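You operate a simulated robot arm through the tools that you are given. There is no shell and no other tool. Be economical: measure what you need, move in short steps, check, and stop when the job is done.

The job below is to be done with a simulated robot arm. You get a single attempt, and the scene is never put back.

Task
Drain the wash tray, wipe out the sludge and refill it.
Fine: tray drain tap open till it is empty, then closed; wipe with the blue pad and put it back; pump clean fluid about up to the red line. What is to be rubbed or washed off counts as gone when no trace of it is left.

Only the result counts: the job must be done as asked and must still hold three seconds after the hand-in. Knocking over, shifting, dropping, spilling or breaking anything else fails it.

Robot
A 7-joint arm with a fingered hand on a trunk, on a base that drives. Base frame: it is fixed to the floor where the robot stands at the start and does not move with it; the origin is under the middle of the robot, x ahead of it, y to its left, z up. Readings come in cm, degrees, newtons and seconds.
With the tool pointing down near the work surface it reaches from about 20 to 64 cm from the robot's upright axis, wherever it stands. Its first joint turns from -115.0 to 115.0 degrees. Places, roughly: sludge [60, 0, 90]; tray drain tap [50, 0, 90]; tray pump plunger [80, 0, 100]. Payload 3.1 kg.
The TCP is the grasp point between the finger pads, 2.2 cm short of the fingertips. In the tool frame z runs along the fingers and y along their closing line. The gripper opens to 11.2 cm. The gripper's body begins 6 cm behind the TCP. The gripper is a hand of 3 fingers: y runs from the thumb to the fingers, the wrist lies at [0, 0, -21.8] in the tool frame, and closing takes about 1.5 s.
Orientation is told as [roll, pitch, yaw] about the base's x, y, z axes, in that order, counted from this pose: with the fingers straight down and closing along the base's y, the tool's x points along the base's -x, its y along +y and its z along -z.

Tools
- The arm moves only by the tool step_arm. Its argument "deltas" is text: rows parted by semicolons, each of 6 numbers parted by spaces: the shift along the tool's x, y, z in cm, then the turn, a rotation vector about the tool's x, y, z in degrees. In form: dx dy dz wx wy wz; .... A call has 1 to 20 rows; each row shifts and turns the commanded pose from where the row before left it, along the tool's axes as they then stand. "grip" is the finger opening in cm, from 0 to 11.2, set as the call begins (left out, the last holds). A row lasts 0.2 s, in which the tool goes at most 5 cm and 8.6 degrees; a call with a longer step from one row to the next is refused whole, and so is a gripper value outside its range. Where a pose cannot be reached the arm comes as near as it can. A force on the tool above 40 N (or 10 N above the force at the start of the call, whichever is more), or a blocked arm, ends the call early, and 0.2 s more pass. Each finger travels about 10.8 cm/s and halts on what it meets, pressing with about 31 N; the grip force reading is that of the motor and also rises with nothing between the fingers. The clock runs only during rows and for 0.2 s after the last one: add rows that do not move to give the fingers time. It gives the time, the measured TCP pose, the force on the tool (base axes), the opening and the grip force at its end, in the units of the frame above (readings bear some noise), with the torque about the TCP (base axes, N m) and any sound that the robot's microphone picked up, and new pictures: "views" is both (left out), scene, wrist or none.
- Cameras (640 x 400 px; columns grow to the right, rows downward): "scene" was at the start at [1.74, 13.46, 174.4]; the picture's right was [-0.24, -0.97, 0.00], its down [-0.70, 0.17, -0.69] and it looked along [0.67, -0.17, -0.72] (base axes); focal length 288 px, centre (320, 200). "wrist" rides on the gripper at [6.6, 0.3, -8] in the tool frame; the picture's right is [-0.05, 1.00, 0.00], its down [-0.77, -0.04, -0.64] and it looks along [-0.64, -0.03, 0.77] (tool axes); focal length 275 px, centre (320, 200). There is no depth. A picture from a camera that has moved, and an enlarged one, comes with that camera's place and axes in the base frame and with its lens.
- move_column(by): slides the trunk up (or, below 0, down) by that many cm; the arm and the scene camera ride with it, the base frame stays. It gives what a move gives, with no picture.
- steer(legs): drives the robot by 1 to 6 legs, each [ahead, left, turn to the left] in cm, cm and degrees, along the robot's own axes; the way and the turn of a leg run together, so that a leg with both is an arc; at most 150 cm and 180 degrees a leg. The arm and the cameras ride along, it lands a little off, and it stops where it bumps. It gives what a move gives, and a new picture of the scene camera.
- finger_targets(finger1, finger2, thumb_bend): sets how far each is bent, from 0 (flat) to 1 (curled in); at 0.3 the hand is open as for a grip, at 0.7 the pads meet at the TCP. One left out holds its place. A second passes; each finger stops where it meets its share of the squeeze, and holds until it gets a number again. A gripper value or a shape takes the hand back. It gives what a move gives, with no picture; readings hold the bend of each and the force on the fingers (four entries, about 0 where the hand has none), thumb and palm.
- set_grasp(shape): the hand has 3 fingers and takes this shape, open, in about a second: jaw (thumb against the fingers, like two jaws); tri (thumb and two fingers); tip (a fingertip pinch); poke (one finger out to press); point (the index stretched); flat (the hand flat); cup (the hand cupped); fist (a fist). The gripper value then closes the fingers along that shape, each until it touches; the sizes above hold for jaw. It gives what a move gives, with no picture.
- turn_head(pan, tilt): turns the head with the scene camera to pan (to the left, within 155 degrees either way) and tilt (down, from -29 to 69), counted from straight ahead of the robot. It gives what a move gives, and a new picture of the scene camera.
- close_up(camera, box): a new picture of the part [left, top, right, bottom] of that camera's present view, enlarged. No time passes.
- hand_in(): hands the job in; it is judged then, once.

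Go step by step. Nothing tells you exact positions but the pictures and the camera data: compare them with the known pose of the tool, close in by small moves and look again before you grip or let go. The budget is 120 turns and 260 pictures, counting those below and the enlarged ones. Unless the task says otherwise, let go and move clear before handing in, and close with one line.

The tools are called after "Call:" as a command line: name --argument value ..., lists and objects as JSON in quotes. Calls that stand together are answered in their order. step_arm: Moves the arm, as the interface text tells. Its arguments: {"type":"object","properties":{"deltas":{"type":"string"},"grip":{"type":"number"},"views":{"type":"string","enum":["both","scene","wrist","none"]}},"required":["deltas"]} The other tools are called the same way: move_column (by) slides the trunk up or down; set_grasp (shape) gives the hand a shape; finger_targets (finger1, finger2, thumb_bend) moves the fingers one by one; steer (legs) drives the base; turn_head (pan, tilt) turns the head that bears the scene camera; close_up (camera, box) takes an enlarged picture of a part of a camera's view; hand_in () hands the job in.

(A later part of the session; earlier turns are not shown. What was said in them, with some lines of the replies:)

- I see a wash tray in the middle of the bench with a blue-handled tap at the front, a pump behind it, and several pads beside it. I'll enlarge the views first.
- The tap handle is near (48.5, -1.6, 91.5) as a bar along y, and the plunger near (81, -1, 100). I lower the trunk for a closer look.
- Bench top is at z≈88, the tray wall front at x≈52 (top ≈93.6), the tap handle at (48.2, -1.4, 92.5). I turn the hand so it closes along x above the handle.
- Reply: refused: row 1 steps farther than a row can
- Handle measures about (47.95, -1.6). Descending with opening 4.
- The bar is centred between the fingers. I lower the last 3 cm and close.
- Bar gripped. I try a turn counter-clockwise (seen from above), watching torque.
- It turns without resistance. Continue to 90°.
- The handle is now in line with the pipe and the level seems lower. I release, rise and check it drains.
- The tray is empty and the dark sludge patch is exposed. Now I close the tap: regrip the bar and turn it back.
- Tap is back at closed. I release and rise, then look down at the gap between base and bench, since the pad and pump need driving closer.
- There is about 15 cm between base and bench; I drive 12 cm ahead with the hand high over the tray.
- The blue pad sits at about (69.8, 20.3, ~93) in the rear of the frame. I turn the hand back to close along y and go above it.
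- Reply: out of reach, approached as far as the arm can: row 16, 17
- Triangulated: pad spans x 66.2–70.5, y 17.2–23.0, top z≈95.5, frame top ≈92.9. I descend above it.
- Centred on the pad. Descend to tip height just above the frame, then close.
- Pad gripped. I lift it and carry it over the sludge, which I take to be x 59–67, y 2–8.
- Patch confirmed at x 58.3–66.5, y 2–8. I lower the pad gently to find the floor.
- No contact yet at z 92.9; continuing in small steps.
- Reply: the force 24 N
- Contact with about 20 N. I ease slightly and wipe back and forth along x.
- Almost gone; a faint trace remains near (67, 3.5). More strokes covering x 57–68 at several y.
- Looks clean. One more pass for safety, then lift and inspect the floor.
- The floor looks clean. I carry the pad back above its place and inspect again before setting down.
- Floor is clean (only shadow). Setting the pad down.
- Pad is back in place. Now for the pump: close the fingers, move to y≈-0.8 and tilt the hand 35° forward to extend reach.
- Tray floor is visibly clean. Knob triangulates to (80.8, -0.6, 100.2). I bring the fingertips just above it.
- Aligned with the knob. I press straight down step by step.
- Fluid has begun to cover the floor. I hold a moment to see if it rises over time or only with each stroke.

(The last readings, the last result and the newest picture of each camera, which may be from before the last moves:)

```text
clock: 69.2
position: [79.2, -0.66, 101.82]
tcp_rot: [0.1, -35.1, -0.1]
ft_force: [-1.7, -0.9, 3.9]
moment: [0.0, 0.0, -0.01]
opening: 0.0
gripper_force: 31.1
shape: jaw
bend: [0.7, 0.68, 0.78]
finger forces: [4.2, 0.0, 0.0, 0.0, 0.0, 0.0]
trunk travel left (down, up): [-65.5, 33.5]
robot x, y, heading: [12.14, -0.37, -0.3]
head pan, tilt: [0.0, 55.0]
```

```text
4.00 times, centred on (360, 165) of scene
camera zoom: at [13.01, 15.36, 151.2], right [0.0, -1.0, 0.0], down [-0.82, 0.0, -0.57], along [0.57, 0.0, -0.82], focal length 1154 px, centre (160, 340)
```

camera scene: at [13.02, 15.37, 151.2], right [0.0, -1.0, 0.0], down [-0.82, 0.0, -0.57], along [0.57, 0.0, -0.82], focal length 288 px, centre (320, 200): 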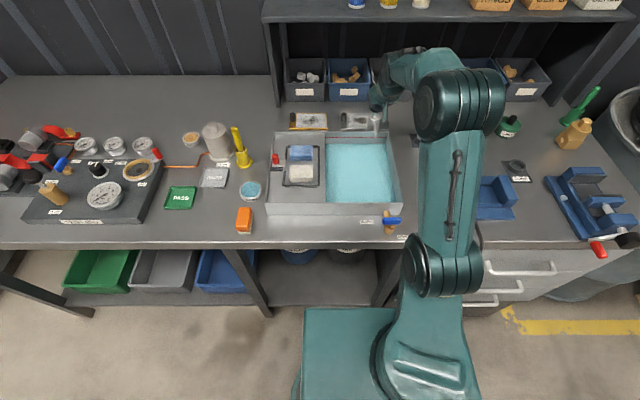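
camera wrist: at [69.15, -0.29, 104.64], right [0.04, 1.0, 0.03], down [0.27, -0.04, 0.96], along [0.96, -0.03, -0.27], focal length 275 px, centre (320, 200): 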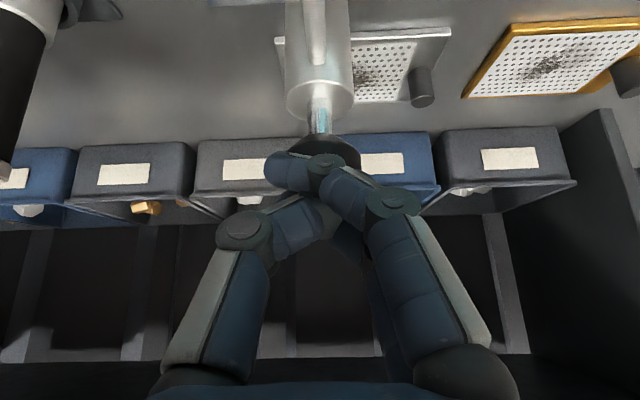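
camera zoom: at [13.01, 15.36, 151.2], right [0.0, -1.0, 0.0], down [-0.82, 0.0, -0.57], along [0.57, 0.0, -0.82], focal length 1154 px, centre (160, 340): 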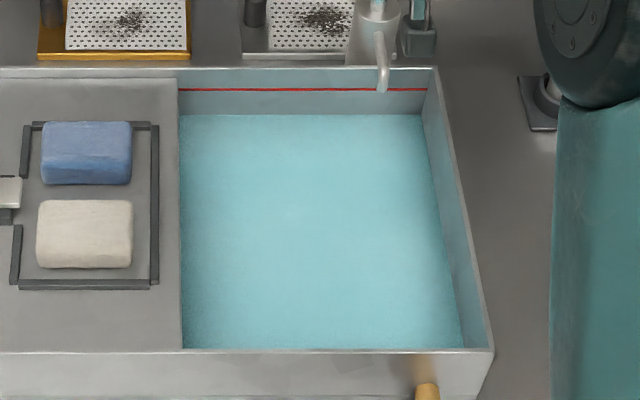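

Level depends on the stroke. I press further down.

Call:
step_arm --deltas "0.287 0 0.41 0 0 0;0.287 0 0.41 0 0 0;0.287 0 0.41 0 0 0;0 0 0 0 0 0" --views "wrist"

Call:
close_up --camera "scene" --box '[310, 115, 410, 215]'

```text
clock: 70.2
position: [79.21, -0.66, 100.45]
tcp_rot: [0.1, -35.1, -0.1]
ft_force: [-1.7, 0.0, 7.3]
moment: [0.03, -0.03, -0.02]
opening: 0.0
gripper_force: 30.9
shape: jaw
bend: [0.7, 0.69, 0.78]
finger forces: [0.0, 5.8, 0.0, 0.0, 0.0, 0.0]
trunk travel left (down, up): [-65.5, 33.5]
robot x, y, heading: [11.6, 0.03, -0.4]
head pan, tilt: [0.0, 55.0]
camera wrist: at [69.1, -0.21, 103.24], right [0.04, 1.0, 0.03], down [0.26, -0.04, 0.96], along [0.96, -0.03, -0.27], focal length 275 px, centre (320, 200)
```

wrist: 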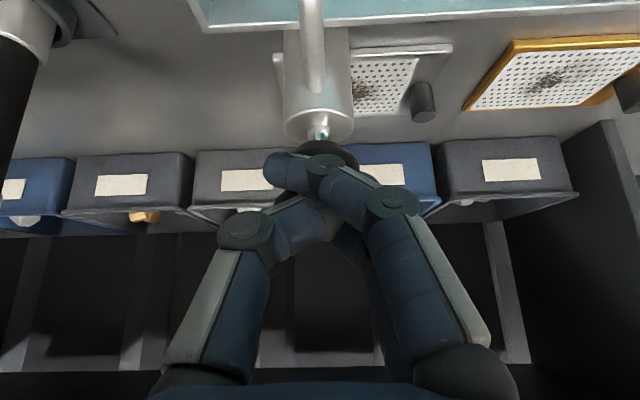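

```text
4.00 times, centred on (360, 165) of scene
camera zoom: at [12.93, 15.41, 151.2], right [0.0, -1.0, 0.0], down [-0.82, 0.0, -0.57], along [0.57, 0.0, -0.82], focal length 1154 px, centre (160, 340)
```

zoom: 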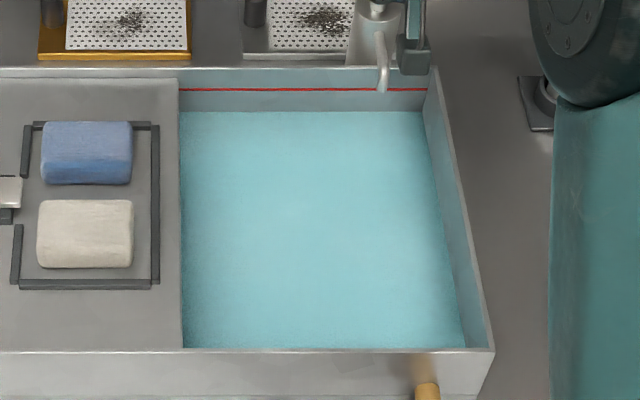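

The level climbs slowly. I find the bottom of the stroke, then do a full up–down stroke.

Call:
step_arm --deltas "0.287 0 0.41 0 0 0;0 0 0 0 0 0" --views "none"

Call:
step_arm --deltas "-0.574 0 -0.82 0 0 0;-0.574 0 -0.82 0 0 0;-0.574 0 -0.82 0 0 0;-0.574 0 -0.82 0 0 0;-0.287 0 -0.41 0 0 0;0 0 0 0 0 0;0 0 0 0 0 0" --views "wrist"

Call:
close_up --camera "scene" --box '[310, 115, 410, 215]'

```text
clock: 70.8
position: [79.28, -0.49, 99.88]
tcp_rot: [0.1, -35.2, -0.1]
ft_force: [-1.4, 0.4, 11.4]
moment: [-0.01, -0.1, 0.04]
opening: 0.0
gripper_force: 31.8
shape: jaw
bend: [0.7, 0.7, 0.78]
finger forces: [0.0, 9.4, 0.0, 0.1, 16.2, 0.0]
trunk travel left (down, up): [-65.5, 33.5]
robot x, y, heading: [12.06, -0.27, -0.3]
head pan, tilt: [0.0, 55.0]
```

```text
clock: 72.4
position: [79.22, -0.59, 104.3]
tcp_rot: [0.0, -35.0, -0.1]
ft_force: [-0.3, 0.8, -0.4]
moment: [-0.01, 0.0, 0.01]
opening: 0.0
gripper_force: 31.4
shape: jaw
bend: [0.69, 0.69, 0.77]
finger forces: [0.0, 0.0, 0.1, 0.0, 0.0, 0.1]
trunk travel left (down, up): [-65.5, 33.5]
robot x, y, heading: [11.73, 0.22, -0.0]
head pan, tilt: [0.0, 55.0]
camera wrist: at [69.19, -0.2, 107.08], right [0.04, 1.0, 0.03], down [0.27, -0.04, 0.96], along [0.96, -0.03, -0.27], focal length 275 px, centre (320, 200)
```

wrist: 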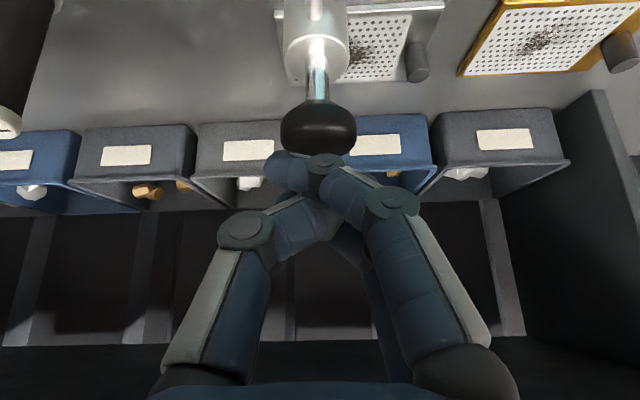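

```text
4.00 times, centred on (360, 165) of scene
camera zoom: at [13.13, 15.39, 151.2], right [0.0, -1.0, 0.0], down [-0.82, 0.0, -0.57], along [0.57, 0.0, -0.82], focal length 1154 px, centre (160, 340)
```

zoom: 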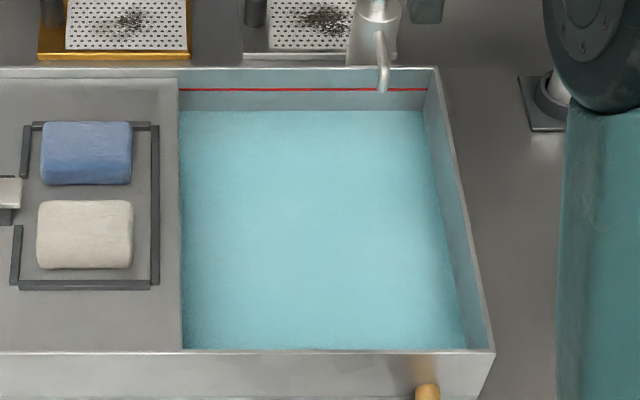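

The knob springs back; a full stroke raises the level by about a fifth of the way. Two more strokes.

Call:
step_arm --deltas "0.61 0 0.87 0 0 0;0.61 0 0.87 0 0 0;0.61 0 0.87 0 0 0;0.61 0 0.87 0 0 0;0 0 0 0 0 0;-0.61 0 -0.87 0 0 0;-0.61 0 -0.87 0 0 0;-0.61 0 -0.87 0 0 0;-0.61 0 -0.87 0 0 0;0 0 0 0 0 0;0.61 0 0.87 0 0 0;0.61 0 0.87 0 0 0;0.61 0 0.87 0 0 0;0.61 0 0.87 0 0 0;0 0 0 0 0 0;-0.61 0 -0.87 0 0 0;-0.61 0 -0.87 0 0 0;-0.61 0 -0.87 0 0 0;-0.61 0 -0.87 0 0 0;0 0 0 0 0 0" --views "none"

Call:
close_up --camera "scene" --box '[310, 115, 410, 215]'

```text
clock: 76.6
position: [79.47, -0.67, 104.26]
tcp_rot: [0.0, -35.0, -0.1]
ft_force: [0.1, 0.7, 0.2]
moment: [0.02, 0.02, -0.04]
opening: 0.0
gripper_force: 31.2
shape: jaw
bend: [0.69, 0.69, 0.77]
finger forces: [0.0, 0.0, 0.0, 0.1, 0.0, 0.1]
trunk travel left (down, up): [-65.5, 33.5]
robot x, y, heading: [11.96, 0.07, -0.3]
head pan, tilt: [0.0, 55.0]
```

```text
4.00 times, centred on (360, 165) of scene
camera zoom: at [13.16, 15.39, 151.2], right [0.0, -1.0, 0.0], down [-0.82, 0.0, -0.57], along [0.57, 0.0, -0.82], focal length 1154 px, centre (160, 340)
```

zoom: 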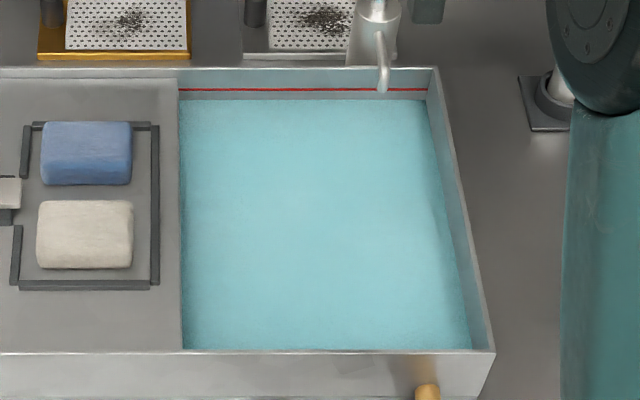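

Level rises about 6 px per stroke (row 99, red line at 89). One full stroke more, then a partial.

Call:
step_arm --deltas "0.61 0 0.87 0 0 0;0.61 0 0.87 0 0 0;0.61 0 0.87 0 0 0;0.61 0 0.87 0 0 0;0 0 0 0 0 0;-0.61 0 -0.87 0 0 0;-0.61 0 -0.87 0 0 0;-0.61 0 -0.87 0 0 0;-0.61 0 -0.87 0 0 0;0 0 0 0 0 0" --views "none"

Call:
close_up --camera "scene" --box '[350, 125, 390, 155]'

```text
clock: 78.8
position: [79.41, -0.64, 104.28]
tcp_rot: [0.0, -35.0, 0.0]
ft_force: [-0.1, -0.3, -0.2]
moment: [0.0, 0.0, 0.04]
opening: 0.0
gripper_force: 30.4
shape: jaw
bend: [0.69, 0.69, 0.77]
finger forces: [0.0, 0.0, 0.0, 0.0, 0.0, 0.1]
trunk travel left (down, up): [-65.5, 33.5]
robot x, y, heading: [11.99, 0.1, -0.2]
head pan, tilt: [0.0, 55.0]
```

```text
13.33 times, centred on (370, 140) of scene
camera zoom: at [13.16, 15.39, 151.2], right [0.0, -1.0, 0.0], down [-0.82, 0.0, -0.57], along [0.57, 0.0, -0.82], focal length 3846 px, centre (-347, 1000)
```

zoom: 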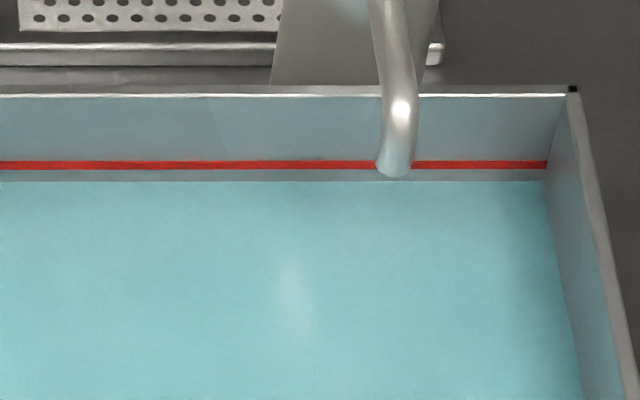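

About 0.8 stroke remains. Partial press.

Call:
step_arm --deltas "0.5 0 0.714 0 0 0;0.5 0 0.714 0 0 0;0.5 0 0.714 0 0 0;0.4 0 0.57 0 0 0;0 0 0 0 0 0" --views "none"

Call:
close_up --camera "scene" --box '[350, 125, 390, 155]'

```text
clock: 80.0
position: [79.18, -0.63, 101.03]
tcp_rot: [0.0, -35.1, 0.0]
ft_force: [-0.7, 1.0, 5.6]
moment: [-0.01, -0.06, 0.08]
opening: 0.0
gripper_force: 31.3
shape: jaw
bend: [0.69, 0.7, 0.78]
finger forces: [0.1, 6.6, 0.0, 0.0, 0.1, 0.1]
trunk travel left (down, up): [-65.5, 33.5]
robot x, y, heading: [11.89, 0.15, -0.3]
head pan, tilt: [0.0, 55.0]
```

```text
13.33 times, centred on (370, 140) of scene
camera zoom: at [13.02, 15.42, 151.2], right [0.0, -1.0, 0.0], down [-0.82, 0.0, -0.57], along [0.57, 0.0, -0.82], focal length 3846 px, centre (-347, 1000)
```

zoom: 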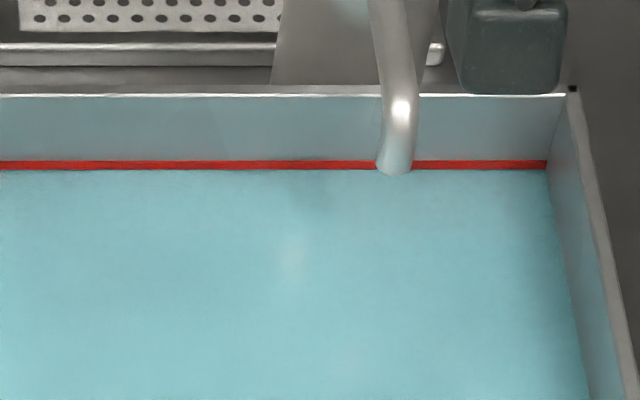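

Level is at the lower edge of the red line; a touch more (0.5 cm), then withdraw.

Call:
step_arm --deltas "0.29 0 0.41 0 0 0;0 0 0 0 0 0" --views "none"

Call:
step_arm --deltas "-0.57 0 -0.82 0 0 0;-0.57 0 -0.82 0 0 0;-0.57 0 -0.82 0 0 0;-0.57 0 -0.82 0 0 0;-0.57 0 -0.82 0 0 0;-1 0 -2 0 0 0;0 0 -4 0 0 0;0 0 -4 0 0 0;0 0 -4 0 0 0;0 0 -4 0 0 0;0 0 0 0 0 0" --views "both"

Call:
close_up --camera "scene" --box '[350, 125, 390, 155]'

Call:
close_up --camera "scene" --box '[255, 90, 415, 240]'

```text
clock: 80.6
position: [79.27, -0.58, 100.57]
tcp_rot: [0.0, -35.2, -0.1]
ft_force: [-0.3, 1.1, 7.3]
moment: [-0.04, -0.1, 0.06]
opening: 0.0
gripper_force: 31.1
shape: jaw
bend: [0.69, 0.7, 0.78]
finger forces: [0.0, 8.5, 0.0, 0.0, 12.0, 0.1]
trunk travel left (down, up): [-65.5, 33.5]
robot x, y, heading: [12.14, 0.29, -0.3]
head pan, tilt: [0.0, 55.0]
```

```text
clock: 83.0
position: [69.86, -0.57, 120.78]
tcp_rot: [-0.1, -35.0, -0.1]
ft_force: [0.3, -0.6, -0.3]
moment: [0.0, -0.02, 0.01]
opening: 0.0
gripper_force: 30.8
shape: jaw
bend: [0.69, 0.69, 0.77]
finger forces: [0.1, 0.0, 0.0, 0.0, 0.0, 0.0]
trunk travel left (down, up): [-65.5, 33.5]
robot x, y, heading: [11.7, -0.02, 0.1]
head pan, tilt: [0.0, 55.0]
camera scene: at [13.2, 15.39, 151.2], right [0.0, -1.0, 0.0], down [-0.82, 0.0, -0.57], along [0.57, 0.0, -0.82], focal length 288 px, centre (320, 200)
camera wrist: at [59.66, -0.15, 123.61], right [0.04, 1.0, 0.03], down [0.27, -0.04, 0.96], along [0.96, -0.03, -0.27], focal length 275 px, centre (320, 200)
```

scene: 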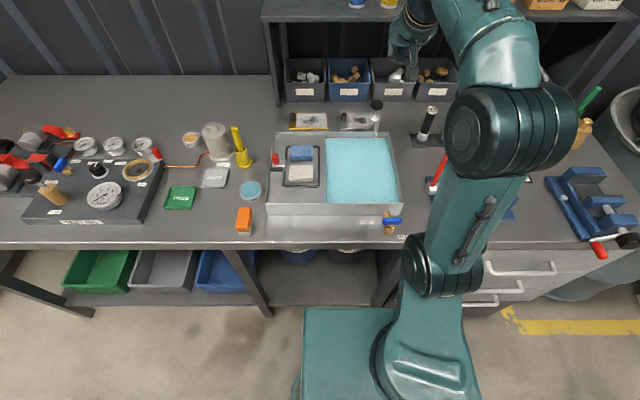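
wrist: 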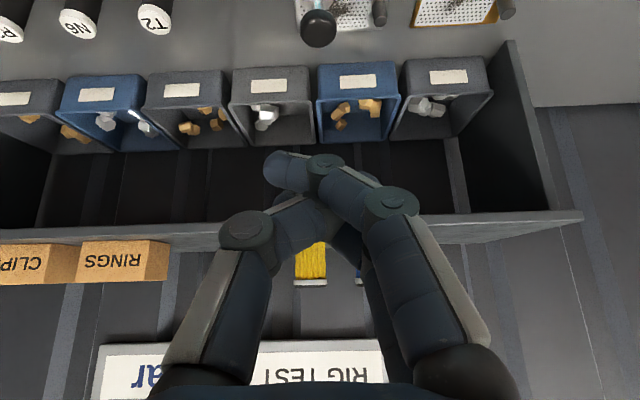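

```text
13.33 times, centred on (370, 140) of scene
camera zoom: at [13.2, 15.39, 151.2], right [0.0, -1.0, 0.0], down [-0.82, 0.0, -0.57], along [0.57, 0.0, -0.82], focal length 3846 px, centre (-347, 1000)
```

zoom: 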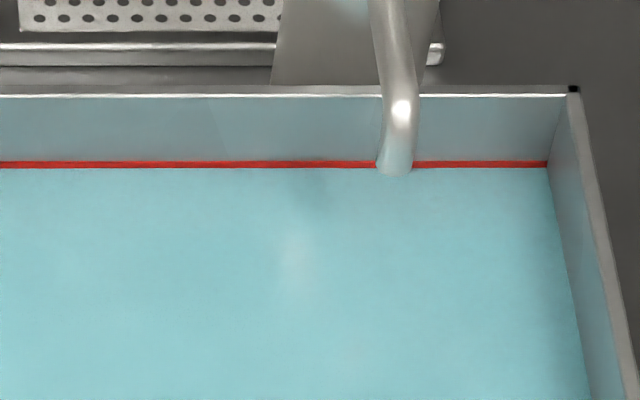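

```text
2.67 times, centred on (335, 165) of scene
camera zoom: at [13.2, 15.39, 151.2], right [0.0, -1.0, 0.0], down [-0.82, 0.0, -0.57], along [0.57, 0.0, -0.82], focal length 769 px, centre (280, 293)
```

zoom: 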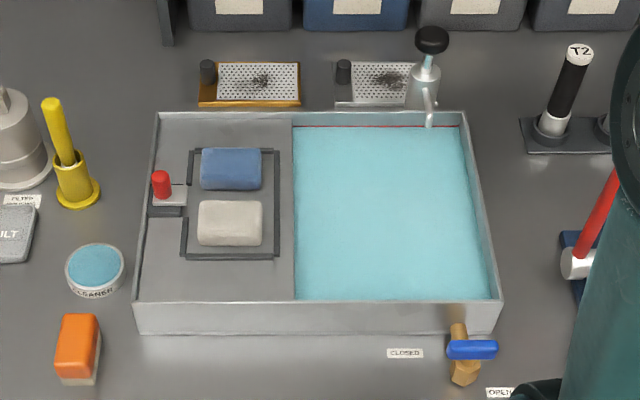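

The tap is closed, the pad is back in its frame, the floor was wiped clean, the fluid stands at the red line, and the hand is clear. I hand in.

Call:
hand_in

```text
The job is handed in.
```

The wash tray was drained and its tap closed again. The sludge is wiped out with no trace seen, the blue pad is back in its frame, and clean fluid is up to the red line.
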